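You operate a simulated robot arm through the tools that you are given. There is no shell and no other tool. Be economical: measure what you need, move in short steps, check, and stop when the job is done.

The job below is to be done with a simulated robot arm. You get a single attempt, and the scene is never put back.

Task
Divide the blue tote at groove 1, lid it and shut both latches.
Fine: one yellow divider, blue lid; both totes, the grey lid, strap and buckle stay as they are.
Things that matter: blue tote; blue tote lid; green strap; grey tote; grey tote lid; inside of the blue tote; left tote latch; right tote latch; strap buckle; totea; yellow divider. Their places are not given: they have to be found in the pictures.

Only the result counts: the job must be done as asked and must still hold three seconds after the hand-in. Knocking over, shifting, dropping, spilling or breaking anything else fails it. Lids that push on must go on centred and level and be pressed home; caps that screw on are set level and turned clockwise until they are tight.

Robot
A 7-joint arm with a two-finger parallel gripper, fixed in place. Base frame: the origin is at the foot of the arm, x ahead of it, y to its left, z up; the work surface is at about z = 76. Readings come in cm, rad, newtons and seconds.
With the tool pointing down near the work surface it reaches from about 34 to 78 cm from the base axis. Its first joint turns from -2.897 to 2.897 rad. Payload 3.91 kg.
The TCP is the grasp point between the finger pads, 3 cm short of the fingertips. In the tool frame z runs along the fingers and y along their closing line. The gripper opens to 11 cm. The fingers are 2 cm wide and 1 cm thick; the gripper's body (4.8 by 11.2 cm) begins 5.5 cm behind the TCP.
Orientation is told as [roll, pitch, yaw] about the base's x, y, z axes, in that order, counted from this pose: with the fingers straight down and closing along the base's y, the tool's x points along the base's -x, its y along +y and its z along -z.

Tools
- The arm moves only by the tool jog_arm. Its argument "moves" is a list of rows, each a list of 7 numbers: the shift along the base's x, y, z in units of 40 mm (1.0 is 40 mm), then the turn, a rotation vector about the base's x, y, z in units of 5 degrees (1.0 is 5 degrees), then the closure, from 0 (fully open) to 1 (shut). In form: [[x, y, z, ax, ay, az, fingers], ...]. A call has 1 to 10 rows; each row shifts and turns the commanded pose from where the row before left it. A call with a number of a shift or a turn outside -1 to 1 is refused whole. Rows are played at 5 a second. More than 5 cm and 0.15 rad between two rows, or a gripper value outside its range, and nothing of the call is played. A pose out of reach is approached as far as the arm can. The call stops where the force on the tool passes 60 N (or 10 N more than at its start, if that is more) or the arm is blocked; 0.2 s more then pass. Each finger travels about 15.3 cm/s and halts on what it meets, pressing with about 37 N; the grip force reading is that of the motor and also rises with nothing between the fingers. The clock runs only during rows and for 0.2 s after the last one: add rows that do not move to give the fingers time. The reply holds the time, the measured pose of the TCP, the force on the tool along the base axes, the opening and the grip force, in the units named above and with some noise, with the torque about the TCP (base axes, N m) and any sound that the robot's microphone picked up.
- Cameras (640 x 400 px; columns grow to the right, rows downward): "scene" is fixed at [23.54, -49.37, 137.39]; the picture's right is [0.41, -0.91, 0.00], its down [-0.77, -0.34, -0.54] and it looks along [0.50, 0.22, -0.84] (base axes); focal length 214 px, centre (320, 200). "wrist" rides on the gripper at [7.7, 0.7, -11.4] in the tool frame; the picture's right is [-0.09, 1.00, 0.00], its down [-0.80, -0.07, -0.59] and it looks along [-0.59, -0.05, 0.80] (tool axes); focal length 270 px, centre (320, 200).
- grab_frame(camera): a new picture of that camera. No time passes.
- raise_lower(by): slides the trunk up (or, below 0, down) by that many cm; the arm rides with it, the base frame stays. It gives what a move gives, with no picture.
- probe_pixels(camera, pixels): for up to 12 pixels [column, row] of the newest picture of that camera ("zoom" is the newest enlarged one), the place [x, y, z] in the base frame of the surface seen there, good to about 0.2 cm, but the place of the scene camera against the robot may be out by one fixed shift of up to 1.8 cm in any direction. No time passes.
- inspect(camera, box): a new picture of the part [left, top, right, bottom] of that camera's present view, enlarged. No time passes.
- sign_off(): hands the job in; it is judged then, once.

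Work in short steps. Measure before you move; look again where a grasp or a placing could have gone wrong, and mend it. You have 80 turns and 38 pictures in all, those below and enlarged ones among them. Open the gripper and draw the arm clear of the work before you hand the job in, unless the task says otherwise; then end with one line.

The tools are called after ">>>" as name(argument=value, ...) on one line, values as JSON. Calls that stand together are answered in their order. jog_arm: Moves the arm, as the interface text tells. Its arguments: {"type":"object","properties":{"moves":{"type":"array","items":{"type":"array","items":{"type":"number"}}}},"required":["moves"]} The other tools are called the same way: raise_lower (by) slides the trunk up or down; grab_frame (camera) takes a picture; probe_pixels (camera, pixels) gives the place of the surface under pixels of a picture; inspect (camera, box) takes an enlarged picture of a part of a camera's view; sign_off () hands the job in.

At the start:

```text
time_s: 0.0
tool_pos: [49.53, 8.73, 116.63]
tool_rot: [0.0, 0.0, 0.001]
contact_force: [0.5, 0.0, 0.2]
wrist_torque: [0.03, 0.02, -0.01]
gripper_width: 10.99
grip_force: 0.0
trunk travel left (down, up): [-57.5, 3.5]
```

scene: 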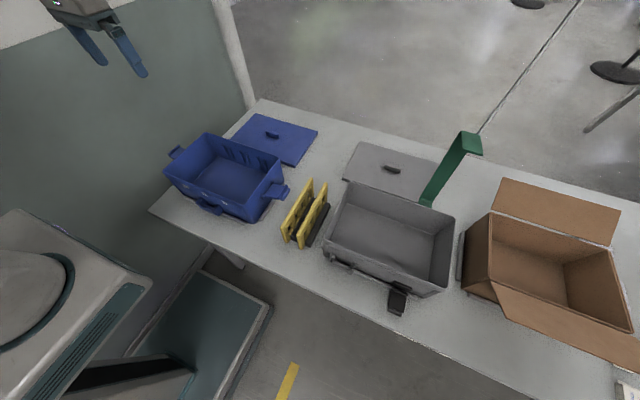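
wrist: 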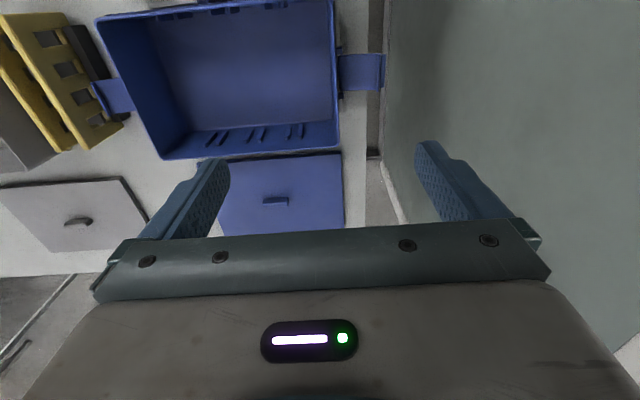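

The blue tote sits at scene (225,175), its lid at (275,138), and the dividers at (305,212). I'll enlarge these to see the grooves, latches and dividers.

>>> inspect(camera="scene", box=[140, 90, 340, 260])

>>> inspect(camera="wrist", box=[0, 0, 400, 240])

```text
2.35 times, centred on (240, 175) of scene
```

zoom: 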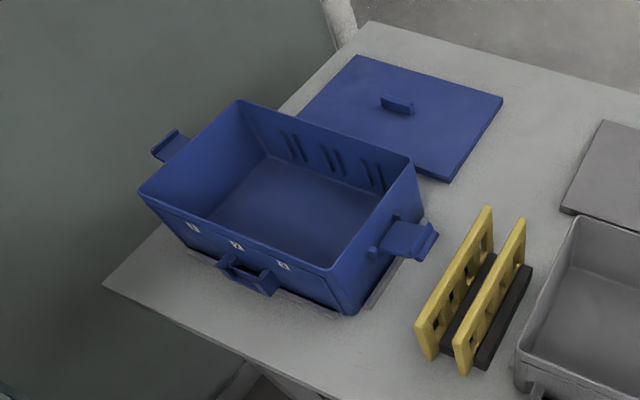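

```text
1.60 times, centred on (200, 120) of wrist
```

zoom: 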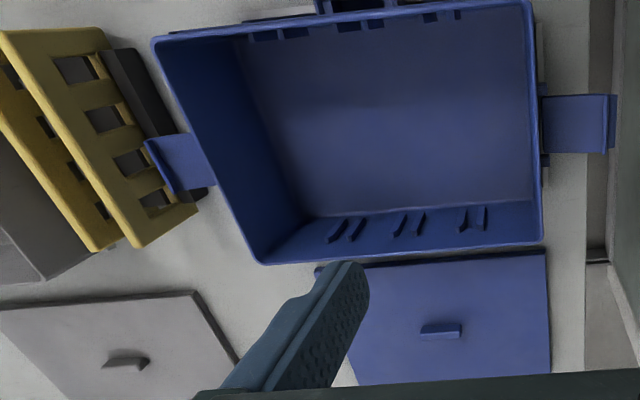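

I'll read the groove labels on the front wall at about (200,170)-(235,195), and look at the dividers more closely.

>>> inspect(camera="scene", box=[190, 175, 240, 210])

>>> inspect(camera="scene", box=[260, 160, 360, 260])

```text
11.43 times, centred on (215, 192) of scene
```

zoom: 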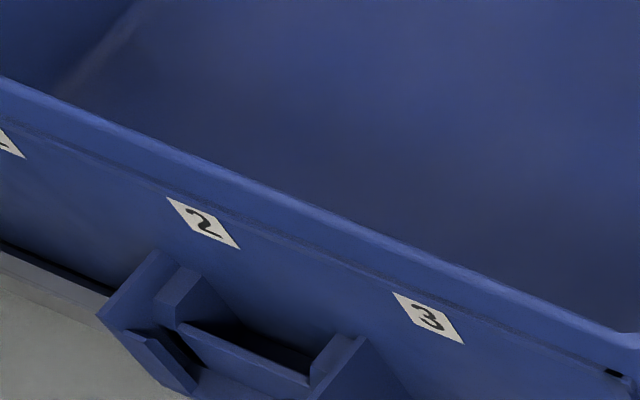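

```text
4.00 times, centred on (310, 210) of scene
```

zoom: 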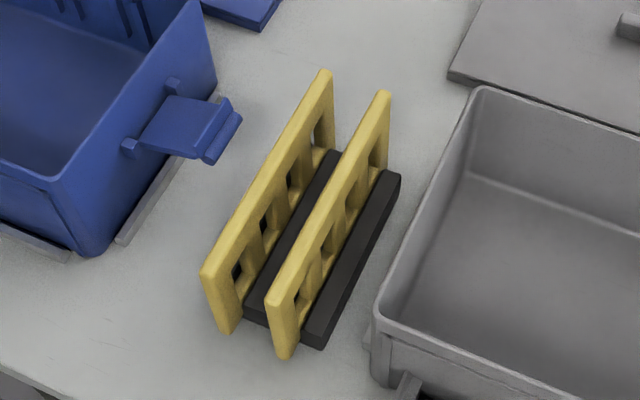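

Groove 1 is the one at the left of the scene picture (+y end). I'll probe the rim, grooves, latches, dividers and lid in the wrist view, which carries no fixed shift.

>>> probe_pixels(camera="wrist", pixels=[[97, 22], [332, 3], [338, 155], [165, 158], [240, 60], [291, 132], [303, 130], [340, 160], [276, 200], [232, 200], [115, 95], [375, 72]])

>>> probe_pixels(camera="scene", pixels=[[313, 180], [327, 183], [282, 237], [299, 246], [298, 210], [312, 214], [272, 134], [263, 114], [318, 131], [290, 164], [277, 189], [177, 152]])

>>> inspect(camera="wrist", box=[180, 100, 350, 210])

```text
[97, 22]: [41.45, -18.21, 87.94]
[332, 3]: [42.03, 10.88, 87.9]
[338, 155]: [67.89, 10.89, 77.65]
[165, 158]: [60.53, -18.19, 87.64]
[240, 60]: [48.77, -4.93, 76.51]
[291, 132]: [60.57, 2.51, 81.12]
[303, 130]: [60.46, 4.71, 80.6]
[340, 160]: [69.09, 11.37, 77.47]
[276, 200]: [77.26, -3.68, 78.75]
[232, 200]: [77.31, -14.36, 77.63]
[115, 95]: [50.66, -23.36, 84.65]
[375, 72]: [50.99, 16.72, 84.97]
```

```text
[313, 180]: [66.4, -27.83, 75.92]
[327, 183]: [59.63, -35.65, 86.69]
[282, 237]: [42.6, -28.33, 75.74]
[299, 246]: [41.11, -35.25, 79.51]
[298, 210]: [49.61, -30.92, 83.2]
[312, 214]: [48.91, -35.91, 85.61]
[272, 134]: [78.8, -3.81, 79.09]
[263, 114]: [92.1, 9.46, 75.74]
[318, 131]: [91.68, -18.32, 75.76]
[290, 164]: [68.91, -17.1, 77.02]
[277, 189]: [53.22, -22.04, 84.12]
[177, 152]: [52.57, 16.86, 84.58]
```

```text
3.64 times, centred on (265, 155) of wrist
```

zoom: 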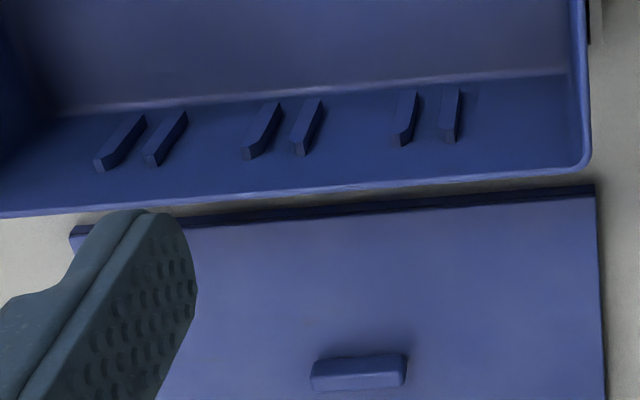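

The tote spans x 41.5–60.6, y −18.2–10.9, with the rim at z 87.8. I'll probe the ribs in the zoom, then move over the dividers for an accurate view.

>>> probe_pixels(camera="zoom", pixels=[[406, 138], [452, 138], [408, 100], [452, 92], [412, 130], [432, 110], [265, 150], [302, 150], [310, 384], [406, 382], [358, 370], [440, 135]])

>>> jog_arm(moves=[[0, -1, 0, 0, 0, 0, 0], [0, -1, 0, 0, 0, 0, 0], [0, -1, 0, 0, 0, 0, 0], [0, -1, 0, 0, 0, 0, 0], [0, -1, 0, 0, 0, 0, 0], [0, -1, 0, 0, 0, 0, 0], [0, -1, 0, 0, 0, 0, 0], [0, -1, 0, 0, 0, 0, 0], [0, -1, 0, 0, 0, 0, 0], [0, -1, 0, 0, 0, 0, 0]])

>>> grab_frame(camera="wrist")

```text
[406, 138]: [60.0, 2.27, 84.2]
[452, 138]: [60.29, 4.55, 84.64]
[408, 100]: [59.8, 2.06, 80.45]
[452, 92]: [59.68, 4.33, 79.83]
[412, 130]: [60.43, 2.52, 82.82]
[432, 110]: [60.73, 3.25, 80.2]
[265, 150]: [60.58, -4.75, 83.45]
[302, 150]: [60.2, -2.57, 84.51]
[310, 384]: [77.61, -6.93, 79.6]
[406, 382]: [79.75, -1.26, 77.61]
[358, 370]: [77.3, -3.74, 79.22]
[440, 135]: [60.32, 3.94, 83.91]
```

```text
time_s: 2.2
tool_pos: [49.44, -31.43, 116.57]
tool_rot: [0.002, 0.001, -0.001]
contact_force: [0.4, -0.1, -0.9]
wrist_torque: [0.0, 0.01, 0.01]
gripper_width: 10.99
grip_force: 0.1
trunk travel left (down, up): [-57.5, 3.5]
```

```text
30 pictures are left
```

wrist: 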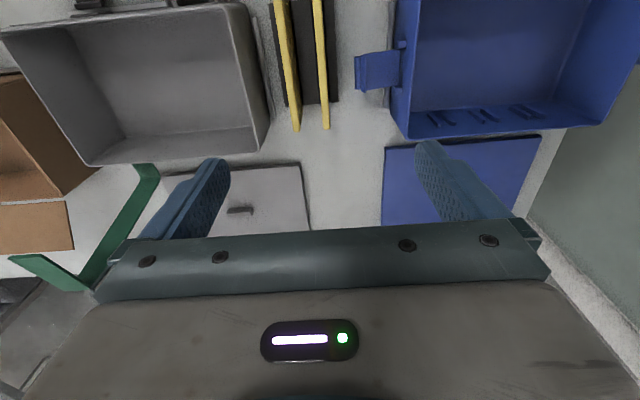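

Dividers appear at wrist (287,60) and (321,60), but their near ends are cut off. I'll draw back 8 cm in −x and zoom.

>>> jog_arm(moves=[[-1, 0, 0, 0, 0, 0, 0], [-1, 0, 0, 0, 0, 0, 0], [-0.5, 0, 0, 0, 0, 0, 0.5], [0, 0, 0, 0, 0, 0, 0.5]])

>>> inspect(camera="wrist", box=[200, 0, 440, 200])

```text
time_s: 3.2
tool_pos: [39.36, -31.31, 116.47]
tool_rot: [0.0, 0.0, -0.002]
contact_force: [-0.8, 0.2, -0.3]
wrist_torque: [-0.01, 0.0, 0.0]
gripper_width: 5.51
grip_force: 0.0
trunk travel left (down, up): [-57.5, 3.5]
```

```text
2.00 times, centred on (320, 100) of wrist
```

zoom: 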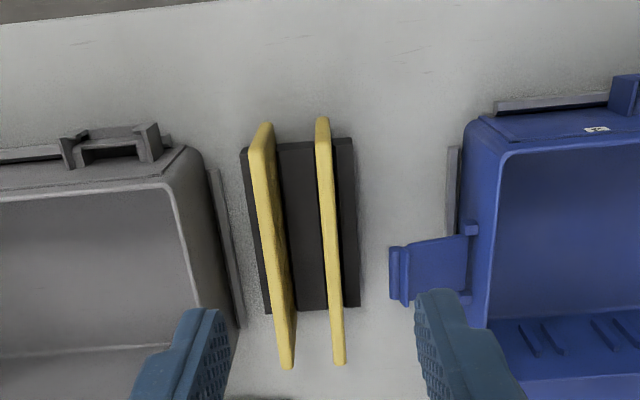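

The zoom shows both dividers' top edges, from about (323,120) to (339,360) for the one nearer the blue tote. I'll probe along them.

>>> probe_pixels(camera="zoom", pixels=[[323, 122], [326, 170], [330, 230], [335, 300], [339, 360], [263, 128], [267, 200], [273, 250], [287, 362], [310, 220], [352, 220], [321, 118]])

>>> inspect(camera="wrist", box=[280, 40, 400, 190])

```text
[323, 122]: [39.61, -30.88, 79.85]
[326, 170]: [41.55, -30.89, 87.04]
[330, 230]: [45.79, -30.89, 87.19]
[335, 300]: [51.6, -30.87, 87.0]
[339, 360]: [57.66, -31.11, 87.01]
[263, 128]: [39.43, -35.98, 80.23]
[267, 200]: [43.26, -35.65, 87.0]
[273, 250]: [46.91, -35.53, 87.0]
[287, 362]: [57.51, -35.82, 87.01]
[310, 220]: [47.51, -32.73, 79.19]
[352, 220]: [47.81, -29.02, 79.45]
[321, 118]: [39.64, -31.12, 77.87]
```

```text
2.67 times, centred on (340, 115) of wrist
```

zoom: 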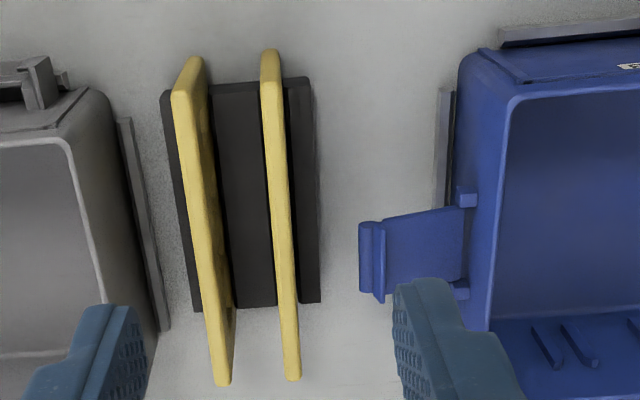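

The right divider is at y −30.9, x 39.6–57.9 (middle 48.8), top z 87.0, with the holder blocks' top at z 79.3. I'll move over its middle with a 4 cm opening and stop above it to check.

>>> jog_arm(moves=[[1, 0.1, 0, 0, 0, 0, 0.636], [1, 0, 0, 0, 0, 0, 0.636], [0.36, 0, -1, 0, 0, 0, 0.636], [0, 0, -1, 0, 0, 0, 0.636], [0, 0, -1, 0, 0, 0, 0.636], [0, 0, -1, 0, 0, 0, 0.636], [0, 0, -1, 0, 0, 0, 0.636], [0, 0, -1, 0, 0, 0, 0.636], [0, 0, 0, 0, 0, 0, 0.636]])

>>> grab_frame(camera="wrist")

```text
time_s: 5.2
tool_pos: [48.95, -30.85, 92.64]
tool_rot: [0.0, 0.001, 0.0]
contact_force: [0.2, -0.5, 0.5]
wrist_torque: [0.0, 0.03, 0.02]
gripper_width: 4.0
grip_force: 0.1
trunk travel left (down, up): [-57.5, 3.5]
```

```text
27 pictures are left
```

wrist: 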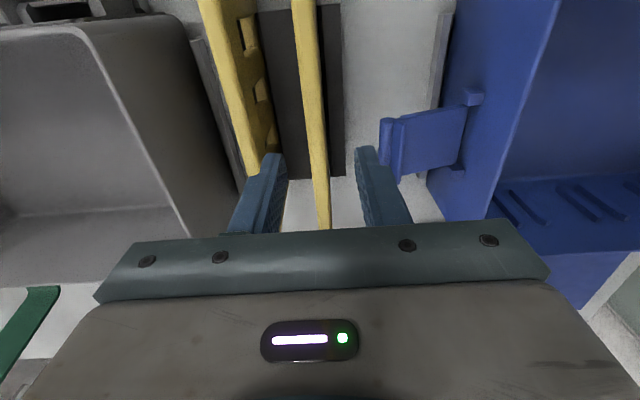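

The fingers straddle the right divider evenly, and the left one clears the other divider. I'll go down 8 cm and close.

>>> jog_arm(moves=[[0, 0, -1, 0, 0, 0, 0.636], [0, 0, -1, 0, 0, 0, 0.636], [0, 0, 0, 0, 0, 0, 0.636], [0, 0, 0, 0, 0, 0, 1], [0, 0, 0, 0, 0, 0, 1], [0, 0, 0, 0, 0, 0, 1]])

```text
time_s: 6.6
tool_pos: [48.76, -30.89, 84.48]
tool_rot: [0.0, 0.0, -0.002]
contact_force: [-0.2, -8.2, 0.3]
wrist_torque: [-0.42, 0.01, 0.0]
gripper_width: 1.12
grip_force: 37.4
trunk travel left (down, up): [-57.5, 3.5]
```

It holds a 1.1 cm plate. I'll lift it straight up.

>>> jog_arm(moves=[[0, 0, 0.5, 0, 0, 0, 1], [0, 0, 0.5, 0, 0, 0, 1], [0, 0, 1, 0, 0, 0, 1], [0, 0, 1, 0, 0, 0, 1], [0, 0, 1, 0, 0, 0, 1], [0, 0, 0.5, 0, 0, 0, 1], [0, 0, 0, 0, 0, 0, 1]])

>>> grab_frame(camera="scene")

```text
time_s: 8.2
tool_pos: [48.79, -30.82, 102.72]
tool_rot: [-0.001, 0.001, 0.001]
contact_force: [1.0, -0.2, -1.6]
wrist_torque: [0.0, 0.0, 0.02]
gripper_width: 1.16
grip_force: 36.8
trunk travel left (down, up): [-57.5, 3.5]
```

```text
26 pictures are left
```

scene: 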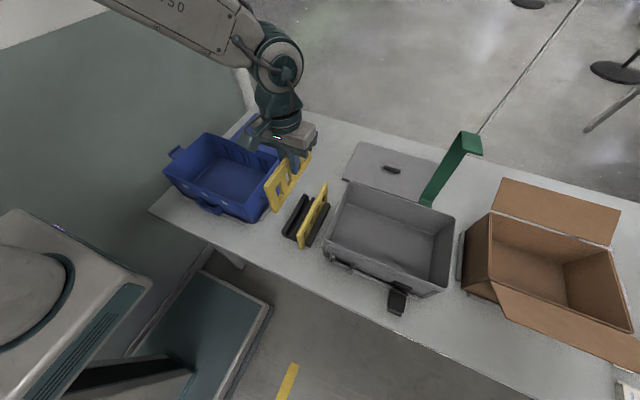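

The divider is free and the other stands undisturbed. I'll measure how it sits in the hand (its ends and lower edge).

>>> inspect(camera="scene", box=[230, 110, 350, 220])

>>> grab_frame(camera="wrist")

```text
3.64 times, centred on (290, 165) of scene
```

zoom: 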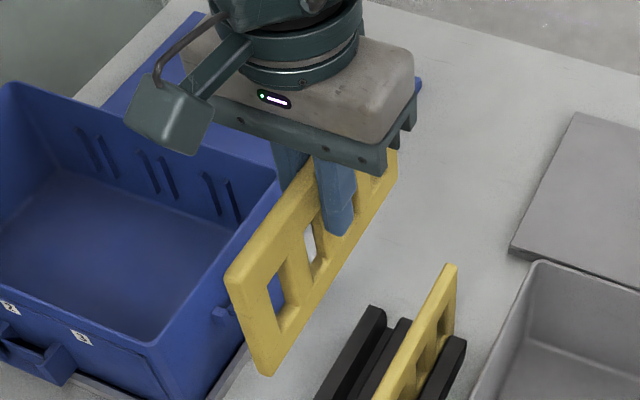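

```text
24 pictures are left
```

wrist: 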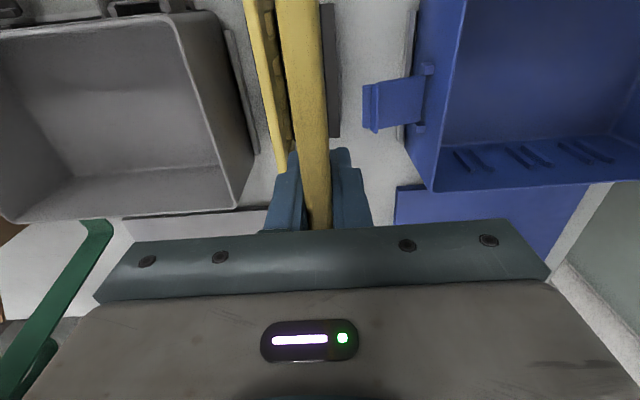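

I'll probe the held divider's corners in the scene zoom, with tote points for the scene shift.

>>> probe_pixels(camera="zoom", pixels=[[232, 278], [266, 370], [270, 365], [393, 155], [391, 195], [240, 330], [330, 235], [6, 88], [156, 343], [300, 340]])

>>> probe_pixels(camera="wrist", pixels=[[302, 20], [316, 222], [316, 180], [440, 183], [461, 5], [470, 152], [573, 145], [592, 145], [600, 160], [580, 160]])

```text
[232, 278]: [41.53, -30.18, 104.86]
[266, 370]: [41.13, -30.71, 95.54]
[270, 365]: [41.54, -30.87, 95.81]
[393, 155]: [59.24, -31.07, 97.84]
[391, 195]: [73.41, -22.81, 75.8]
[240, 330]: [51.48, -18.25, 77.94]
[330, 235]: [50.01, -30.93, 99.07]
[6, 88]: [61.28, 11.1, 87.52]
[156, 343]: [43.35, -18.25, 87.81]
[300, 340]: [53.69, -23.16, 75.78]
```

```text
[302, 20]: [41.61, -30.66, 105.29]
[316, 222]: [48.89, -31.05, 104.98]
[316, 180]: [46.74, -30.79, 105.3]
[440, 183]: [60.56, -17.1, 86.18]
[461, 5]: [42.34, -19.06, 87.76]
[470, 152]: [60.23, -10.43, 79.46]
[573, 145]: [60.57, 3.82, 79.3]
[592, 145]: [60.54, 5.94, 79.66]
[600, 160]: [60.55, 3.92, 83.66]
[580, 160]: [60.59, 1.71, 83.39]
```

Scene shift is about +1.6 cm in x. The divider's lower edge is ~7.4 cm below the TCP and it spans about TCP x ± 9.15. I'll carry it over groove 1 (y ≈ 3.4), staying back in x, to see the near rim.

>>> jog_arm(moves=[[0, 0.9, 0.5, 0, 0, 0, 1], [0, 0.9, 0, 0, 0, 0, 1], [0, 0.9, 0, 0, 0, 0, 1], [0, 0.9, 0, 0, 0, 0, 1], [0, 0.9, 0, 0, 0, 0, 1], [0, 0.9, 0, 0, 0, 0, 1], [0, 0.9, 0, 0, 0, 0, 1], [-0.5, 0.9, 0, 0, 0, 0, 1], [-0.5, 0.85, 0, 0, 0, 0, 1], [0, 0.5, 0, 0, 0, 0, 1]])

>>> grab_frame(camera="wrist")

```text
time_s: 10.4
tool_pos: [44.89, 3.41, 104.54]
tool_rot: [-0.001, 0.002, 0.0]
contact_force: [0.4, -0.2, -1.0]
wrist_torque: [-0.01, 0.0, -0.01]
gripper_width: 1.17
grip_force: 37.0
trunk travel left (down, up): [-57.5, 3.5]
```

```text
23 pictures are left
```

wrist: 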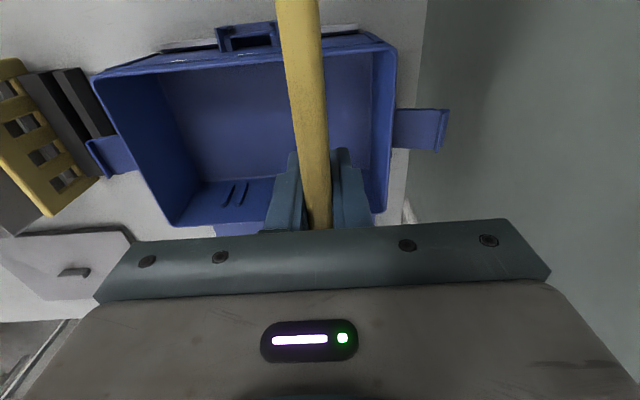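

The whole tote is in view. I'll zoom on the near rim to find its inner edge and ribs.

>>> inspect(camera="wrist", box=[150, 20, 400, 120])

>>> probe_pixels(camera="wrist", pixels=[[160, 70], [160, 72], [160, 68], [200, 64], [200, 66], [340, 48], [340, 50], [340, 52], [230, 180], [205, 225], [100, 100], [389, 60]])

```text
2.56 times, centred on (275, 70) of wrist
```

zoom: 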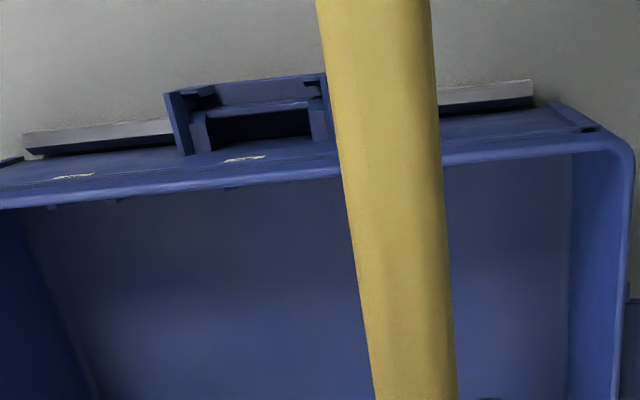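

```text
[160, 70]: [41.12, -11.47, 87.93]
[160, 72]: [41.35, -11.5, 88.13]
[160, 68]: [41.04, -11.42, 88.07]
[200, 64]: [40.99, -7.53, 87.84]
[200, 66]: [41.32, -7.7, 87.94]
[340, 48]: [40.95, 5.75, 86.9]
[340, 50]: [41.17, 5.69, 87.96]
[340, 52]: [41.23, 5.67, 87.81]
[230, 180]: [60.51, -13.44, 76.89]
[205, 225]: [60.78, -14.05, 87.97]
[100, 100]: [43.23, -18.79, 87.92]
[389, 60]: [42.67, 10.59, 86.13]
```

The inner x span is ~41.4 to 60.55 (centre 51.0), and the groove 1 centre is at y ≈ 3.35. I'll move over it, just above the rim, and check alignment.

>>> jog_arm(moves=[[0.8, 0, 0, 0, 0, 0, 1], [0.73, 0, 0, 0, 0, 0, 1], [0, 0, -1, 0, 0, 0, 1], [0, 0, -0.75, 0, 0, 0, 1], [0, 0, 0, 0, 0, 0, 1]])

>>> inspect(camera="wrist", box=[220, 0, 420, 230])

>>> inspect(camera="scene", box=[160, 90, 300, 220])

```text
time_s: 11.6
tool_pos: [51.04, 3.29, 97.57]
tool_rot: [0.002, -0.001, -0.001]
contact_force: [-0.5, 0.8, -1.0]
wrist_torque: [0.0, -0.02, 0.0]
gripper_width: 1.17
grip_force: 36.7
trunk travel left (down, up): [-57.5, 3.5]
```

```text
1.74 times, centred on (320, 115) of wrist
```

zoom: 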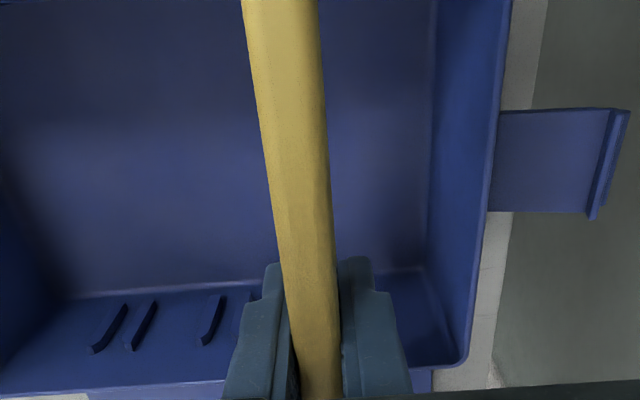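

```text
3.08 times, centred on (230, 155) of scene
```

zoom: 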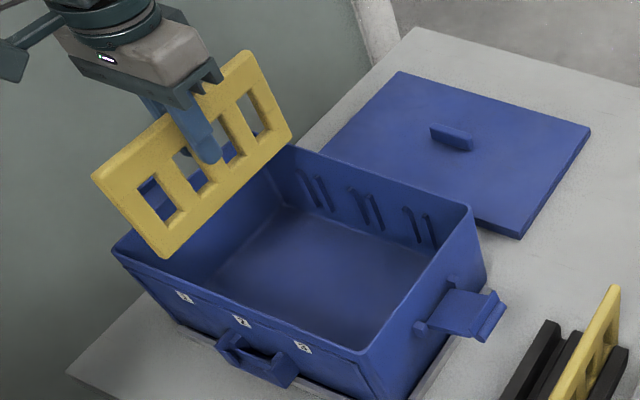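

I'll compare the divider's face with the groove 1 ribs in the same scene frame, so the fixed shift cancels.

>>> probe_pixels(camera="zoom", pixels=[[165, 245], [120, 185], [270, 140], [250, 65], [285, 138], [150, 220], [304, 183], [322, 190], [312, 192], [183, 297], [241, 320], [303, 346]])

>>> probe_pixels(camera="wrist", pixels=[[300, 5], [319, 5], [280, 5], [311, 50], [320, 100], [328, 150], [333, 200]])

```text
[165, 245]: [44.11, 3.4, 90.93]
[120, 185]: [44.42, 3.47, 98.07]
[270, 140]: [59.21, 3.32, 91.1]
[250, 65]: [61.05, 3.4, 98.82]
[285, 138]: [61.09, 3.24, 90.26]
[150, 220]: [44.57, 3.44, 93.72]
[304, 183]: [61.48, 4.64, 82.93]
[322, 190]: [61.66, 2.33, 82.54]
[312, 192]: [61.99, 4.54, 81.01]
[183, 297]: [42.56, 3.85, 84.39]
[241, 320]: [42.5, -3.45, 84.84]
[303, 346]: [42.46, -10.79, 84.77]
```

```text
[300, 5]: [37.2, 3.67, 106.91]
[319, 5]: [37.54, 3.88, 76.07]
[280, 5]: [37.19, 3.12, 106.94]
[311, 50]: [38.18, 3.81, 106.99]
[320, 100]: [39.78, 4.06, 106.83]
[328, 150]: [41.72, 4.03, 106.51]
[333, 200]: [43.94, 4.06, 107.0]
```

The divider centre and label 1 agree in the scene frame (~3.9), but the ribs need a finer measurement. I'll zoom the scene on the ribs.

>>> inspect(camera="scene", box=[218, 135, 263, 175])

```text
10.00 times, centred on (240, 155) of scene
```

zoom: 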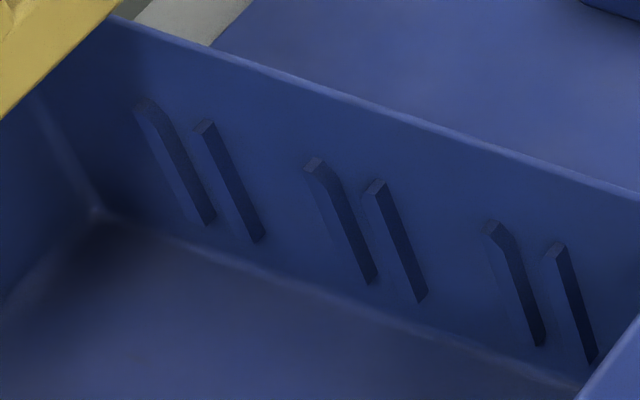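

The ribs have flared lead-in tops. I'll probe their −y (dark) faces and front faces for grooves 1 and 2.

>>> probe_pixels(camera="zoom", pixels=[[185, 168], [196, 200], [229, 168], [245, 210], [166, 160], [212, 160], [220, 185], [351, 220], [396, 230], [386, 240], [335, 215], [200, 160]])

```text
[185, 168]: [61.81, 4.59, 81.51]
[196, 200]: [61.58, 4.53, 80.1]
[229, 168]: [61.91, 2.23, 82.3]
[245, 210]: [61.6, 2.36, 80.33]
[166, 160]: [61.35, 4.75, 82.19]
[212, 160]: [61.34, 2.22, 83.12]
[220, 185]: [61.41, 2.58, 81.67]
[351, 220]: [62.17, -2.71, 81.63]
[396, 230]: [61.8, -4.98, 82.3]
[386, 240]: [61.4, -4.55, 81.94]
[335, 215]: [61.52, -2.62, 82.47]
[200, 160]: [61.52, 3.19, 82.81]
```

In the scene frame the groove centre is at y ≈ 3.83 and the divider at ≈ 3.88, so they are aligned. I'll lower it slowly.

>>> jog_arm(moves=[[0, 0, -0.5, 0, 0, 0, 1], [0, 0, -0.5, 0, 0, 0, 1], [0, 0, -0.5, 0, 0, 0, 1], [0, 0, -0.5, 0, 0, 0, 1], [0, 0, -0.4, 0, 0, 0, 1], [0, 0, -0.3, 0, 0, 0, 1], [0, 0, -0.3, 0, 0, 0, 1], [0, 0, 0, 0, 0, 0, 1]])

>>> inspect(camera="scene", box=[160, 110, 270, 210])

```text
time_s: 12.6
tool_pos: [50.7, 3.36, 90.64]
tool_rot: [0.0, -0.005, -0.002]
contact_force: [-14.5, 0.4, 27.8]
wrist_torque: [-0.01, -1.54, -0.07]
gripper_width: 1.13
grip_force: 37.2
trunk travel left (down, up): [-57.5, 3.5]
stopped in row 4: the force on the tool passed its limit at 67 N (the readings are from after the stop); the commanded pose is now the measured one
```

```text
4.00 times, centred on (215, 160) of scene
```

zoom: 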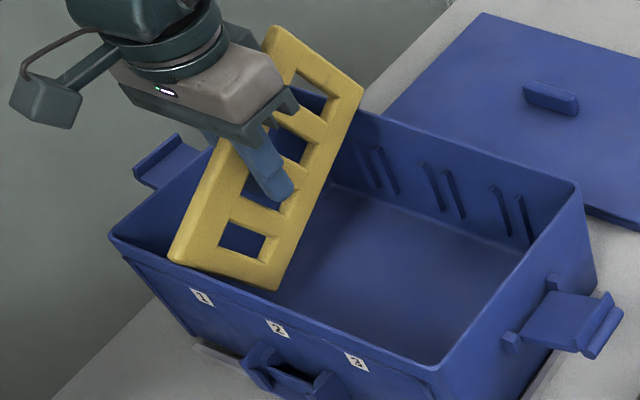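

The far end caught the rim and the divider pivoted in the grip. I'll raise it and measure the tilt and clearances.

>>> jog_arm(moves=[[0, 0, 0.3, 0, 0, 0, 1], [0, 0, 0.5, 0, 0, 0, 1], [0, 0, 1, 0, 0, 0, 1], [0, 0, 1, 0, 0, 0, 1], [0, 0, 0, 0, 0, 0, 1]])

>>> inspect(camera="scene", box=[150, 90, 310, 220])

```text
time_s: 13.8
tool_pos: [51.06, 3.38, 101.64]
tool_rot: [0.0, -0.001, -0.001]
contact_force: [0.3, 0.1, 0.2]
wrist_torque: [-0.04, -0.02, -0.03]
gripper_width: 1.12
grip_force: 37.0
trunk travel left (down, up): [-57.5, 3.5]
```

```text
3.08 times, centred on (230, 155) of scene
```

zoom: 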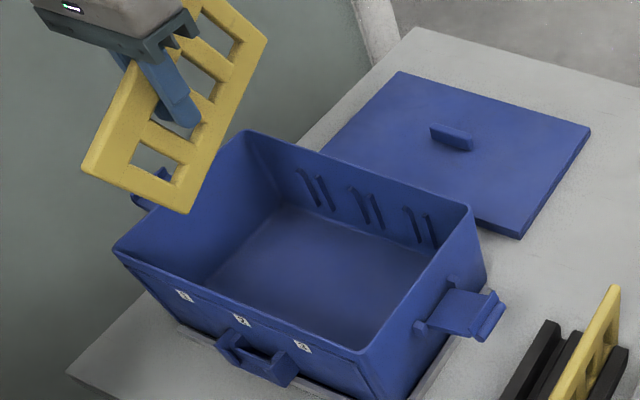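

The tote did not move (labels at the same pixels). I'll probe the divider's corners, its edges and the rim's inner edges.

>>> probe_pixels(camera="zoom", pixels=[[185, 208], [92, 168], [262, 42], [250, 80], [140, 195], [110, 110], [318, 158], [318, 155], [318, 152], [195, 285], [195, 281], [195, 277]])

>>> inspect(camera="scene", box=[165, 80, 235, 165])

```text
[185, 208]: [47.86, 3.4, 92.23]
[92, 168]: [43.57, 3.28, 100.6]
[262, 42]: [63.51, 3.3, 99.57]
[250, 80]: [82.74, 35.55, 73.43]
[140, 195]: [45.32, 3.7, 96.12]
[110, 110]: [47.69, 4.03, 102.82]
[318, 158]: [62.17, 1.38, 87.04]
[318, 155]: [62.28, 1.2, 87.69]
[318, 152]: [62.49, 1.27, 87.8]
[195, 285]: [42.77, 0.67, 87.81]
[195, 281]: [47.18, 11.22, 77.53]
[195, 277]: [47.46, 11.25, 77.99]
```

```text
4.71 times, centred on (200, 122) of scene
```

zoom: 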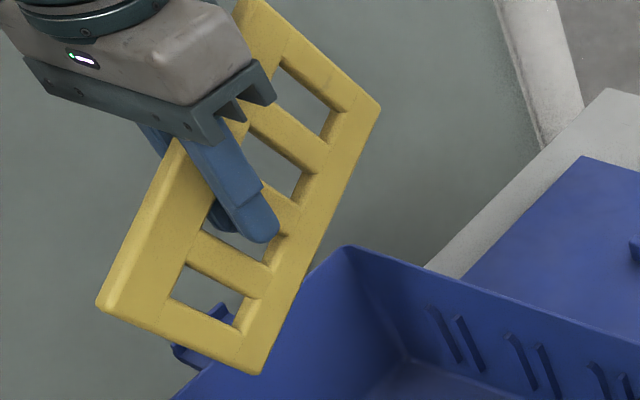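

The contact was at z ≈ 84, the height of the rib tops, so the +y rib probably caught the divider's far end; it needs a shift of about −0.25 in y. I'll tilt the tool +26° about y to level the divider and step 6 cm to −y, which turns the wrist camera down onto the ribs.

>>> jog_arm(moves=[[0, -0.3, 0.2, 0, 1, 0, 1], [0, -0.3, 0.2, 0, 1, 0, 1], [0, -0.3, 0.1, 0, 1, 0, 1], [0, -0.3, 0, 0, 1, 0, 1], [0, -0.3, 0, 0, 1, 0, 1], [0, 0, 0, 0, 0.2, 0, 1], [0, 0, 0, 0, 0, 0, 1]])

>>> grab_frame(camera="wrist")

>>> inspect(camera="scene", box=[150, 70, 310, 200])

```text
time_s: 15.4
tool_pos: [51.09, -2.7, 103.56]
tool_rot: [0.001, 0.452, -0.001]
contact_force: [-0.2, -0.5, -1.3]
wrist_torque: [0.0, -0.01, 0.04]
gripper_width: 1.12
grip_force: 37.2
trunk travel left (down, up): [-57.5, 3.5]
```

```text
15 pictures are left
```

wrist: 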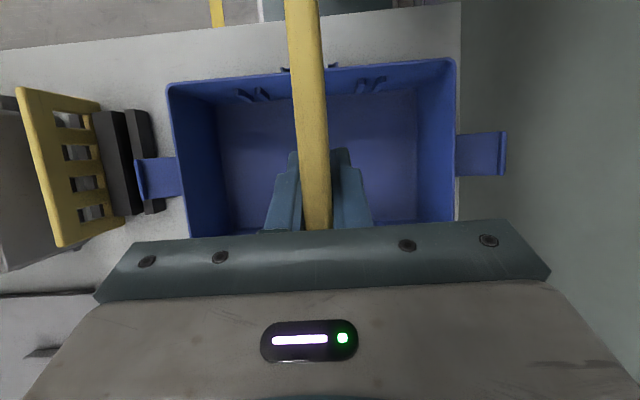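

```text
3.08 times, centred on (230, 135) of scene
```

zoom: 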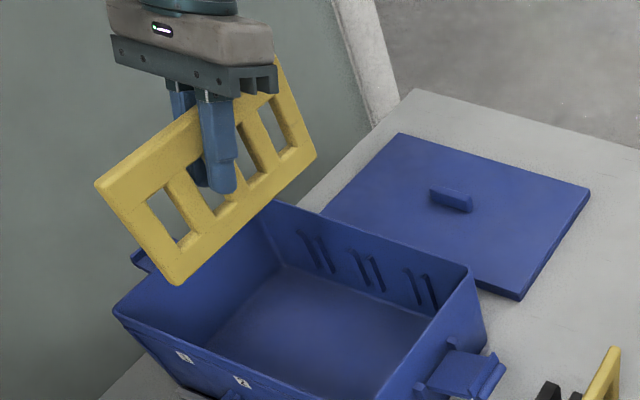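

The near-wall ribs of groove 1 now show at wrist (370,85). I'll probe the divider's level in the scene zoom and then zoom on those ribs.

>>> probe_pixels(camera="zoom", pixels=[[175, 278], [182, 275], [310, 155], [240, 218], [101, 185], [120, 180], [172, 150], [278, 65], [205, 248], [270, 190]])

>>> inspect(camera="wrist", box=[280, 50, 460, 150])

```text
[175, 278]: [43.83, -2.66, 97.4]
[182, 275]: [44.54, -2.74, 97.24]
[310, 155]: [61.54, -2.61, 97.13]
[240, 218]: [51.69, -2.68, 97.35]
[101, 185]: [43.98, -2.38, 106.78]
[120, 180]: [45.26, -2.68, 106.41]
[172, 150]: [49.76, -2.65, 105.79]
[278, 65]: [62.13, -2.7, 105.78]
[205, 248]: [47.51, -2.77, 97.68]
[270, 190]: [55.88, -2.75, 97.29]
```

```text
3.56 times, centred on (370, 100) of wrist
```

zoom: 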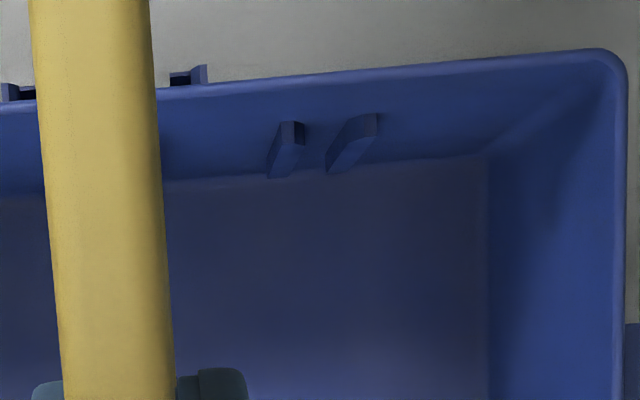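

The divider is level (lower edge 97.3 at both ends). Now I'll probe the near ribs of groove 1 in the wrist zoom.

>>> probe_pixels(camera="zoom", pixels=[[280, 150], [290, 150], [298, 132], [286, 132], [338, 155], [350, 150], [372, 125], [352, 125], [320, 140], [315, 160], [270, 172], [330, 168]])

>>> probe_pixels(camera="wrist", pixels=[[292, 30], [320, 30], [306, 30], [301, 200], [329, 200], [315, 200], [296, 80], [321, 80], [290, 10], [316, 10]])

```text
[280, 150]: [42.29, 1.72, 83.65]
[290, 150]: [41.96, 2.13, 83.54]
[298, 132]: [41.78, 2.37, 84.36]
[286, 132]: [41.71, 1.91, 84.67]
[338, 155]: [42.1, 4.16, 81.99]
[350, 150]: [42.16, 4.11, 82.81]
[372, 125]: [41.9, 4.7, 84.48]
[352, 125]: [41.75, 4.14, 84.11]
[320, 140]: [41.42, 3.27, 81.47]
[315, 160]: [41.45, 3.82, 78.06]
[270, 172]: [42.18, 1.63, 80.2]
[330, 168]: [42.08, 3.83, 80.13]
```

```text
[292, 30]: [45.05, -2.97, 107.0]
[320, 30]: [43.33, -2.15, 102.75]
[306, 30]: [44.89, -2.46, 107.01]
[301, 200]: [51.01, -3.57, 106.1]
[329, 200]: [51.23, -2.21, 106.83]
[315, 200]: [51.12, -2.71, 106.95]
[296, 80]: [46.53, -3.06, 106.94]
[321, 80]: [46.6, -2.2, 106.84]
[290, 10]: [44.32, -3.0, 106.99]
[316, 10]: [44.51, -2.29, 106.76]
```

In the wrist frame the groove 1 gap is y ≈ 2.45–3.95, centre 3.2, and the divider centre is at TCP +0.05. So the target TCP y is 3.15 (it was 3.36 before). I'll move there and lower to just above the rib tops.

>>> jog_arm(moves=[[-0.02, 0.5, 0, 0, 0, 0, 1], [0, 0.5, 0, 0, 0, 0, 1], [0, 0.46, -0.3, 0, 0, 0, 1], [0, 0, -0.7, 0, 0, 0, 1], [0, 0, -0.7, 0, 0, 0, 1], [0, 0, -0.5, 0, 0, 0, 1], [0, 0, -0.3, 0, 0, 0, 1], [0, 0, 0, 0, 0, 0, 1]])

>>> inspect(camera="scene", box=[165, 110, 255, 200])

```text
time_s: 17.1
tool_pos: [51.59, 3.22, 94.44]
tool_rot: [0.002, 0.426, -0.001]
contact_force: [-2.7, 0.8, 38.9]
wrist_torque: [0.03, -3.7, 0.02]
gripper_width: 1.16
grip_force: 36.6
trunk travel left (down, up): [-57.5, 3.5]
stopped in row 8: the force on the tool passed its limit at 64 N (the readings are from after the stop); the commanded pose is now the measured one
```

```text
4.44 times, centred on (210, 155) of scene
```

zoom: 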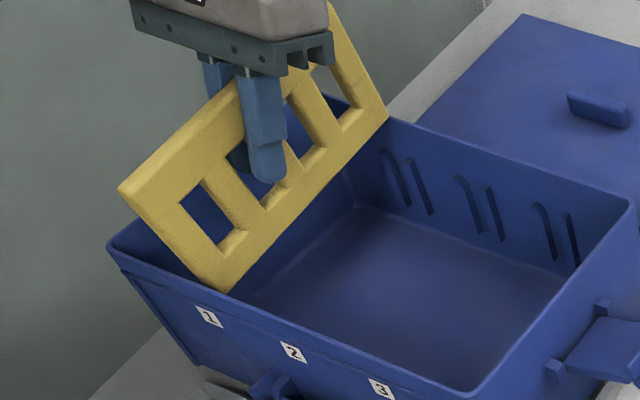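

The far lower corner rests on the far rim, so the divider sits too far in +x. I'll probe both ends against the rims.

>>> probe_pixels(camera="zoom", pixels=[[383, 112], [386, 108], [378, 118], [225, 286], [215, 280], [126, 190], [404, 124], [404, 120], [404, 116], [240, 303], [240, 299], [300, 195]])

```text
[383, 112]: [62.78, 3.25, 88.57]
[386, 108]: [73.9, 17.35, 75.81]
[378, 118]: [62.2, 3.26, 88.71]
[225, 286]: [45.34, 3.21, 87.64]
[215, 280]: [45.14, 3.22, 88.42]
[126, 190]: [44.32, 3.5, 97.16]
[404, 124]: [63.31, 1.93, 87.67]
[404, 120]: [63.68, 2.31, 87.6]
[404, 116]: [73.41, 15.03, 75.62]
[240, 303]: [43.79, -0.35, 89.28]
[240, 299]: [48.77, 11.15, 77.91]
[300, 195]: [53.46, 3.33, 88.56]
```

The near rim reads 1.5 cm higher than before, so the pressure on the far rim is tipping the tote. I'll raise the divider straight away and look again.

>>> jog_arm(moves=[[0, 0, 0.1, 0, 0, 0, 1], [0, 0, 0.15, 0, 0, 0, 1], [0, 0, 0.25, 0, 0, 0, 1], [0, 0, 0.5, 0, 0, 0, 1], [0, 0, 0.5, 0, 0, 0, 1], [0, 0, 0, 0, 0, 0, 1]])

>>> inspect(camera="scene", box=[150, 90, 310, 220])

```text
time_s: 18.5
tool_pos: [51.4, 3.22, 100.14]
tool_rot: [0.001, 0.44, 0.0]
contact_force: [-0.1, -0.6, -0.1]
wrist_torque: [0.0, -0.01, 0.0]
gripper_width: 1.11
grip_force: 36.9
trunk travel left (down, up): [-57.5, 3.5]
```

```text
3.08 times, centred on (230, 155) of scene
```

zoom: 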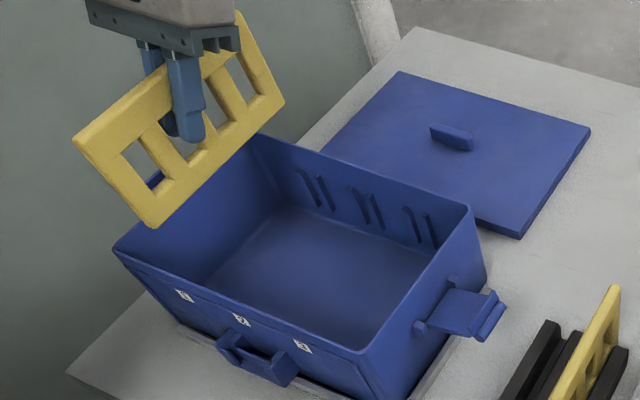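

The tote settled back exactly (labels at (185,297) and (241,320) as before). I'll measure the divider's ends and face and both rims carefully in this one frame.

>>> probe_pixels(camera="zoom", pixels=[[155, 225], [148, 218], [279, 102], [270, 107], [282, 98], [78, 145], [236, 18], [300, 149], [300, 146], [300, 152], [180, 275], [170, 272]])

>>> inspect(camera="scene", box=[205, 100, 265, 160])

```text
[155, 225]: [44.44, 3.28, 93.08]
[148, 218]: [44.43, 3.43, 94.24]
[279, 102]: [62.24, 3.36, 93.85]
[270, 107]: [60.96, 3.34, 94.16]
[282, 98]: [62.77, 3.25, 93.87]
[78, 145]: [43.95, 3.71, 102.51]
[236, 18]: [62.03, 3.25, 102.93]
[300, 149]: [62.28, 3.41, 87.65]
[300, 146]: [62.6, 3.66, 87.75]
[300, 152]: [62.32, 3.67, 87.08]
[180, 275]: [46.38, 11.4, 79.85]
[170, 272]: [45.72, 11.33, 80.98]
```

```text
6.67 times, centred on (235, 130) of scene
```

zoom: 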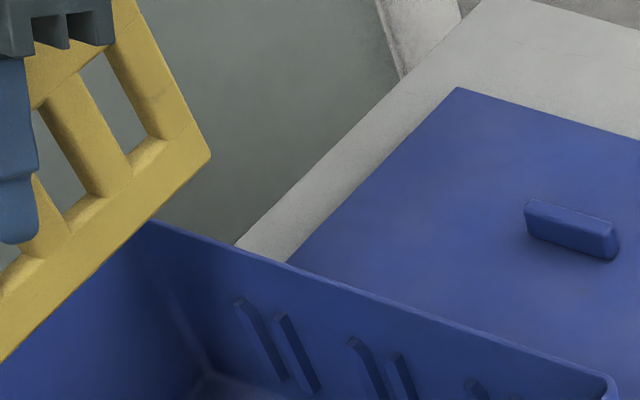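

In the scene frame the divider spans x 44.3–62.85 against an interior of 42.85–62.2, and its far end is ~2° high. I'll correct by +2° about y, −0.8 cm in x and −0.1 in y, then lower just past the rim.

>>> jog_arm(moves=[[-0.2, -0.025, 0, 0, 0.4, 0, 1], [0, 0, -0.4, 0, 0, 0, 1], [0, 0, -0.4, 0, 0, 0, 1], [0, 0, -0.25, 0, 0, 0, 1], [0, 0, -0.25, 0, 0, 0, 1], [0, 0, -0.2, 0, 0, 0, 1], [0, 0, -0.2, 0, 0, 0, 1], [0, 0, 0, 0, 0, 0, 1]])

```text
time_s: 20.3
tool_pos: [50.72, 3.2, 93.22]
tool_rot: [-0.002, 0.472, -0.001]
contact_force: [0.4, -0.4, -0.2]
wrist_torque: [0.03, 0.01, 0.02]
gripper_width: 1.15
grip_force: 37.8
trunk travel left (down, up): [-57.5, 3.5]
```

It passed the rim with no contact. I'll continue slowly into the ribs.

>>> jog_arm(moves=[[0, 0, -0.15, 0, 0, 0, 1], [0, 0, -0.15, 0, 0, 0, 1], [0, 0, -0.15, 0, 0, 0, 1], [0, 0, -0.15, 0, 0, 0, 1], [0, 0, -0.15, 0, 0, 0, 1], [0, 0, 0, 0, 0, 0, 1]])

```text
time_s: 21.7
tool_pos: [50.57, 3.17, 90.14]
tool_rot: [0.0, 0.473, 0.001]
contact_force: [-1.0, 1.8, -0.3]
wrist_torque: [0.14, 0.04, -0.17]
gripper_width: 1.12
grip_force: 36.9
trunk travel left (down, up): [-57.5, 3.5]
```

Bottom is now ~83.3, below the rib tops, with only slight side force. I'll continue down.

>>> jog_arm(moves=[[0, 0, -0.15, 0, 0, 0, 1], [0, 0, -0.15, 0, 0, 0, 1], [0, 0, -0.15, 0, 0, 0, 1], [0, 0, -0.15, 0, 0, 0, 1], [0, 0, -0.15, 0, 0, 0, 1], [0, 0, -0.15, 0, 0, 0, 1], [0, 0, -0.15, 0, 0, 0, 1], [0, 0, -0.15, 0, 0, 0, 1], [0, 0, -0.15, 0, 0, 0, 1], [0, 0, 0, 0, 0, 0, 1]])

```text
time_s: 23.9
tool_pos: [50.59, 3.11, 84.79]
tool_rot: [0.0, 0.473, -0.002]
contact_force: [-0.9, 2.1, -0.6]
wrist_torque: [0.0, -0.03, -0.13]
gripper_width: 1.11
grip_force: 36.7
trunk travel left (down, up): [-57.5, 3.5]
```

Bottom is now ~78. I'll go on in tiny steps until the floor is felt.

>>> jog_arm(moves=[[0, 0, -0.1, 0, 0, 0, 1], [0, 0, -0.1, 0, 0, 0, 1], [0, 0, -0.08, 0, 0, 0, 1], [0, 0, -0.05, 0, 0, 0, 1], [0, 0, 0, 0, 0, 0, 1]])

```text
time_s: 25.1
tool_pos: [50.66, 3.12, 83.74]
tool_rot: [0.001, 0.468, 0.001]
contact_force: [-1.0, 2.3, 12.5]
wrist_torque: [0.02, -1.05, -0.16]
gripper_width: 1.13
grip_force: 37.0
trunk travel left (down, up): [-57.5, 3.5]
```

It touches the floor (12.5 N, far end first). I'll open to about 3.5 cm and look.

>>> jog_arm(moves=[[0, 0, 0, 0, 0, 0, 0.85], [0, 0, 0, 0, 0, 0, 0.68], [0, 0, 0, 0, 0, 0, 0.68], [0, 0, 0.5, 0, 0, 0, 0.68], [0, 0, 1, 0, 0, 0, 0.68], [0, 0, 1, 0, 0, 0, 0.68], [0, 0, 1, 0, 0, 0, 0.68], [0, 0, 1, 0, 0, 0, 0.68], [0, 0, 0, 0, 0, 0, 0.68]])

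>>> inspect(camera="scene", box=[150, 90, 310, 220])

```text
time_s: 27.1
tool_pos: [50.69, 3.18, 101.47]
tool_rot: [0.003, 0.473, -0.001]
contact_force: [0.3, -0.4, -0.5]
wrist_torque: [0.01, -0.01, 0.0]
gripper_width: 3.54
grip_force: 0.1
trunk travel left (down, up): [-57.5, 3.5]
```

```text
3.08 times, centred on (230, 155) of scene
```

zoom: 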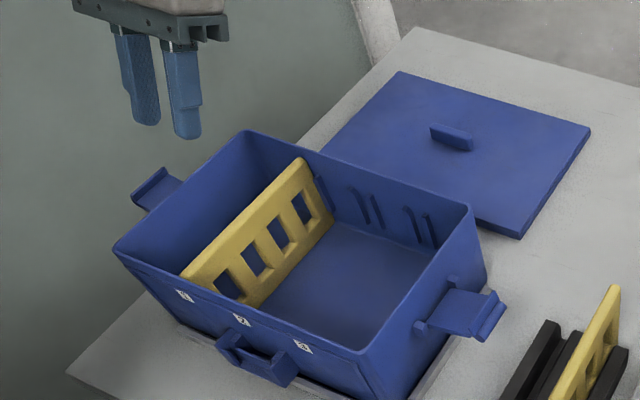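

The divider stands in groove 1 with the −y rib in front of its far end. I'll probe its top for level and the lid's edges and handle.

>>> probe_pixels(camera="zoom", pixels=[[200, 265], [250, 222], [290, 178], [230, 300], [320, 215], [432, 128], [472, 146], [450, 130], [400, 75], [588, 128], [520, 234], [325, 150]])

```text
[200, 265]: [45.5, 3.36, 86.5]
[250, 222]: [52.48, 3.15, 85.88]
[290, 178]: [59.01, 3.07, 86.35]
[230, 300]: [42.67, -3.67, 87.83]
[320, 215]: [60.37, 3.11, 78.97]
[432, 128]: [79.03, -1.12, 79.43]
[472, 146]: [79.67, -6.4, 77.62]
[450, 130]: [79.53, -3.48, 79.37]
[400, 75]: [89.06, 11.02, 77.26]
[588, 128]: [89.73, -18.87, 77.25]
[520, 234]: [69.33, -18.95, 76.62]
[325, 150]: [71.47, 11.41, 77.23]
```

The divider is level (top 86.2, below the rim). The lid centre is at about (77.8, −3.8), with the handle running along y (z to 79.4). I'll undo the tilt, yaw 90° so the fingers close along x, and travel over the lid.

>>> jog_arm(moves=[[0.2, 0, 0.2, 0, -1, 0, 0.55], [0.2, 0, 0, 0, -1, 0, 0.55], [0.5, 0, 0, 0, -1, 0, 0.55], [0.5, 0, 0, 0, -1, 0, 0.55], [0.5, 0, 0, 0, -1, 0, 0.55], [0.5, -0.2, 0, 0, -0.42, 0, 0.55], [0.5, -0.3, 0, 0, 0, 1, 0.55], [0.5, -0.4, 0, 0, 0, 1, 0.55], [0.5, -0.4, 0, 0, 0, 1, 0.55], [0.5, -0.44, 0, 0, 0, 1, 0.55]])

>>> jog_arm(moves=[[0.4, 0, 0, 0, 0, 1, 0.55], [0.4, 0, 0, 0, 0, 1, 0.55], [0.3, 0, 0, 0, 0, 1, 0.55], [0.3, 0, 0, 0, 0, 1, 0.55], [0.3, 0, 0, 0, 0, 1, 0.55], [0.2, 0, 0, 0, 0, 1, 0.55], [0.2, 0, 0, 0, 0, 1, 0.55], [0.2, 0, 0, 0, 0, 1, 0.55], [0, 0, 0, 0, 0, 1, 0.55], [0, 0, 0, 0, 0, 1, 0.55]])

>>> jog_arm(moves=[[0, 0, -0.5, 0, 0, 1, 0.55], [0, 0, -0.5, 0, 0, 1, 0.55], [0, 0, -0.5, 0, 0, 1, 0.55], [0, 0, -0.5, 0, 0, 1, 0.55], [0, 0, 0, 0, 0, 0, 0.55]])

```text
time_s: 29.3
tool_pos: [68.32, -3.93, 102.25]
tool_rot: [-0.001, -0.002, 0.352]
contact_force: [0.3, 0.0, 0.1]
wrist_torque: [-0.02, -0.01, 0.0]
gripper_width: 4.94
grip_force: 0.0
trunk travel left (down, up): [-57.5, 3.5]
```

```text
time_s: 31.5
tool_pos: [77.39, -3.87, 102.38]
tool_rot: [0.002, 0.001, 1.223]
contact_force: [-0.5, -1.3, -0.6]
wrist_torque: [-0.02, 0.0, 0.05]
gripper_width: 4.97
grip_force: 0.0
trunk travel left (down, up): [-57.5, 3.5]
```

```text
time_s: 32.7
tool_pos: [77.4, -3.93, 94.42]
tool_rot: [0.0, 0.001, 1.571]
contact_force: [-0.5, -0.1, -0.3]
wrist_torque: [-0.03, 0.0, 0.0]
gripper_width: 4.95
grip_force: 0.1
trunk travel left (down, up): [-57.5, 3.5]
```

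The tool is at (77.4, −3.9, 94.4), yawed 90°. I'll look with the wrist camera to centre on the handle.

>>> grab_frame(camera="wrist")

```text
8 pictures are left
```

wrist: 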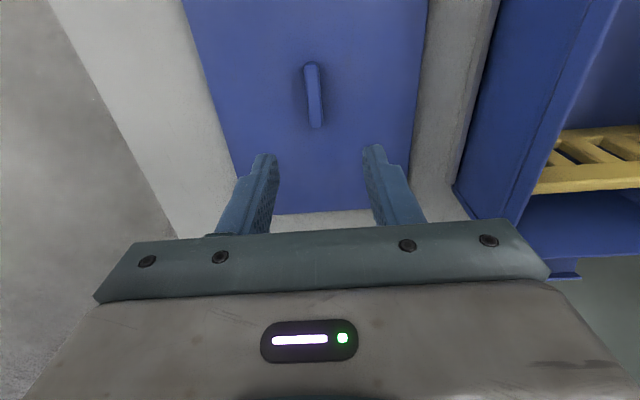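

The handle is at (314,95). I'll probe it, the lid's edges and the right (+y) latch at (565,275).

>>> probe_pixels(camera="wrist", pixels=[[311, 68], [308, 95], [316, 95], [322, 95], [317, 122], [200, 60], [425, 60], [245, 190], [405, 190], [300, 213], [360, 211], [565, 275]])

```text
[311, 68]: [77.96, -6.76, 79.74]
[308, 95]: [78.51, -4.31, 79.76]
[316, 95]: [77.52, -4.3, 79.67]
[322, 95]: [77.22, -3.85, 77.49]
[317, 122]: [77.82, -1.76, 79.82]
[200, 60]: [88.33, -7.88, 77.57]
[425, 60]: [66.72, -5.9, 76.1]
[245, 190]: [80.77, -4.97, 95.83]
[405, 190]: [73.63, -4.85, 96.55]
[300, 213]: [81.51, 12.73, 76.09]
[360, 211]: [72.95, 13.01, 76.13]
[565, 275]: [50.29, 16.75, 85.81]
```

The handle is centred at (77.95, −4.0) with its top at z 79.75. I'll descend so the tips are just above the lid plate and close.

>>> jog_arm(moves=[[0.14, 0, -0.7, 0, 0, 0, 0.55], [0, 0, -0.8, 0, 0, 0, 0.55], [0, 0, -0.8, 0, 0, 0, 0.55], [0, 0, -0.6, 0, 0, 0, 0.55], [0, 0, -0.4, 0, 0, 0, 0.55], [0, 0, -0.07, 0, 0, 0, 0.55], [0, 0, 0, 0, 0, 0, 0.55], [0, 0, 0, 0, 0, 0, 1], [0, 0, 0, 0, 0, 0, 1], [0, 0, 0, 0, 0, 0, 1]])

```text
time_s: 34.9
tool_pos: [78.0, -3.81, 80.85]
tool_rot: [0.002, 0.0, 1.57]
contact_force: [0.0, 0.1, -0.1]
wrist_torque: [0.03, -0.01, -0.01]
gripper_width: 1.33
grip_force: 37.3
trunk travel left (down, up): [-57.5, 3.5]
```

The grip is on the handle (1.33 cm) with no side force. I'll lift it.

>>> jog_arm(moves=[[0, 0, 0.3, 0, 0, 0, 1], [0, 0, 0.5, 0, 0, 0, 1], [0, 0, 0.7, 0, 0, 0, 1], [0, 0, 0.8, 0, 0, 0, 1], [0, 0, 0.8, 0, 0, 0, 1], [0, 0, 0.8, 0, 0, 0, 1], [0, 0, 0.6, 0, 0, 0, 1], [0, 0, 0, 0, 0, 0, 1]])

```text
time_s: 36.7
tool_pos: [78.02, -3.89, 98.85]
tool_rot: [0.002, 0.001, 1.571]
contact_force: [-0.5, -0.1, -1.4]
wrist_torque: [-0.02, 0.01, 0.0]
gripper_width: 1.34
grip_force: 37.4
trunk travel left (down, up): [-57.5, 3.5]
```

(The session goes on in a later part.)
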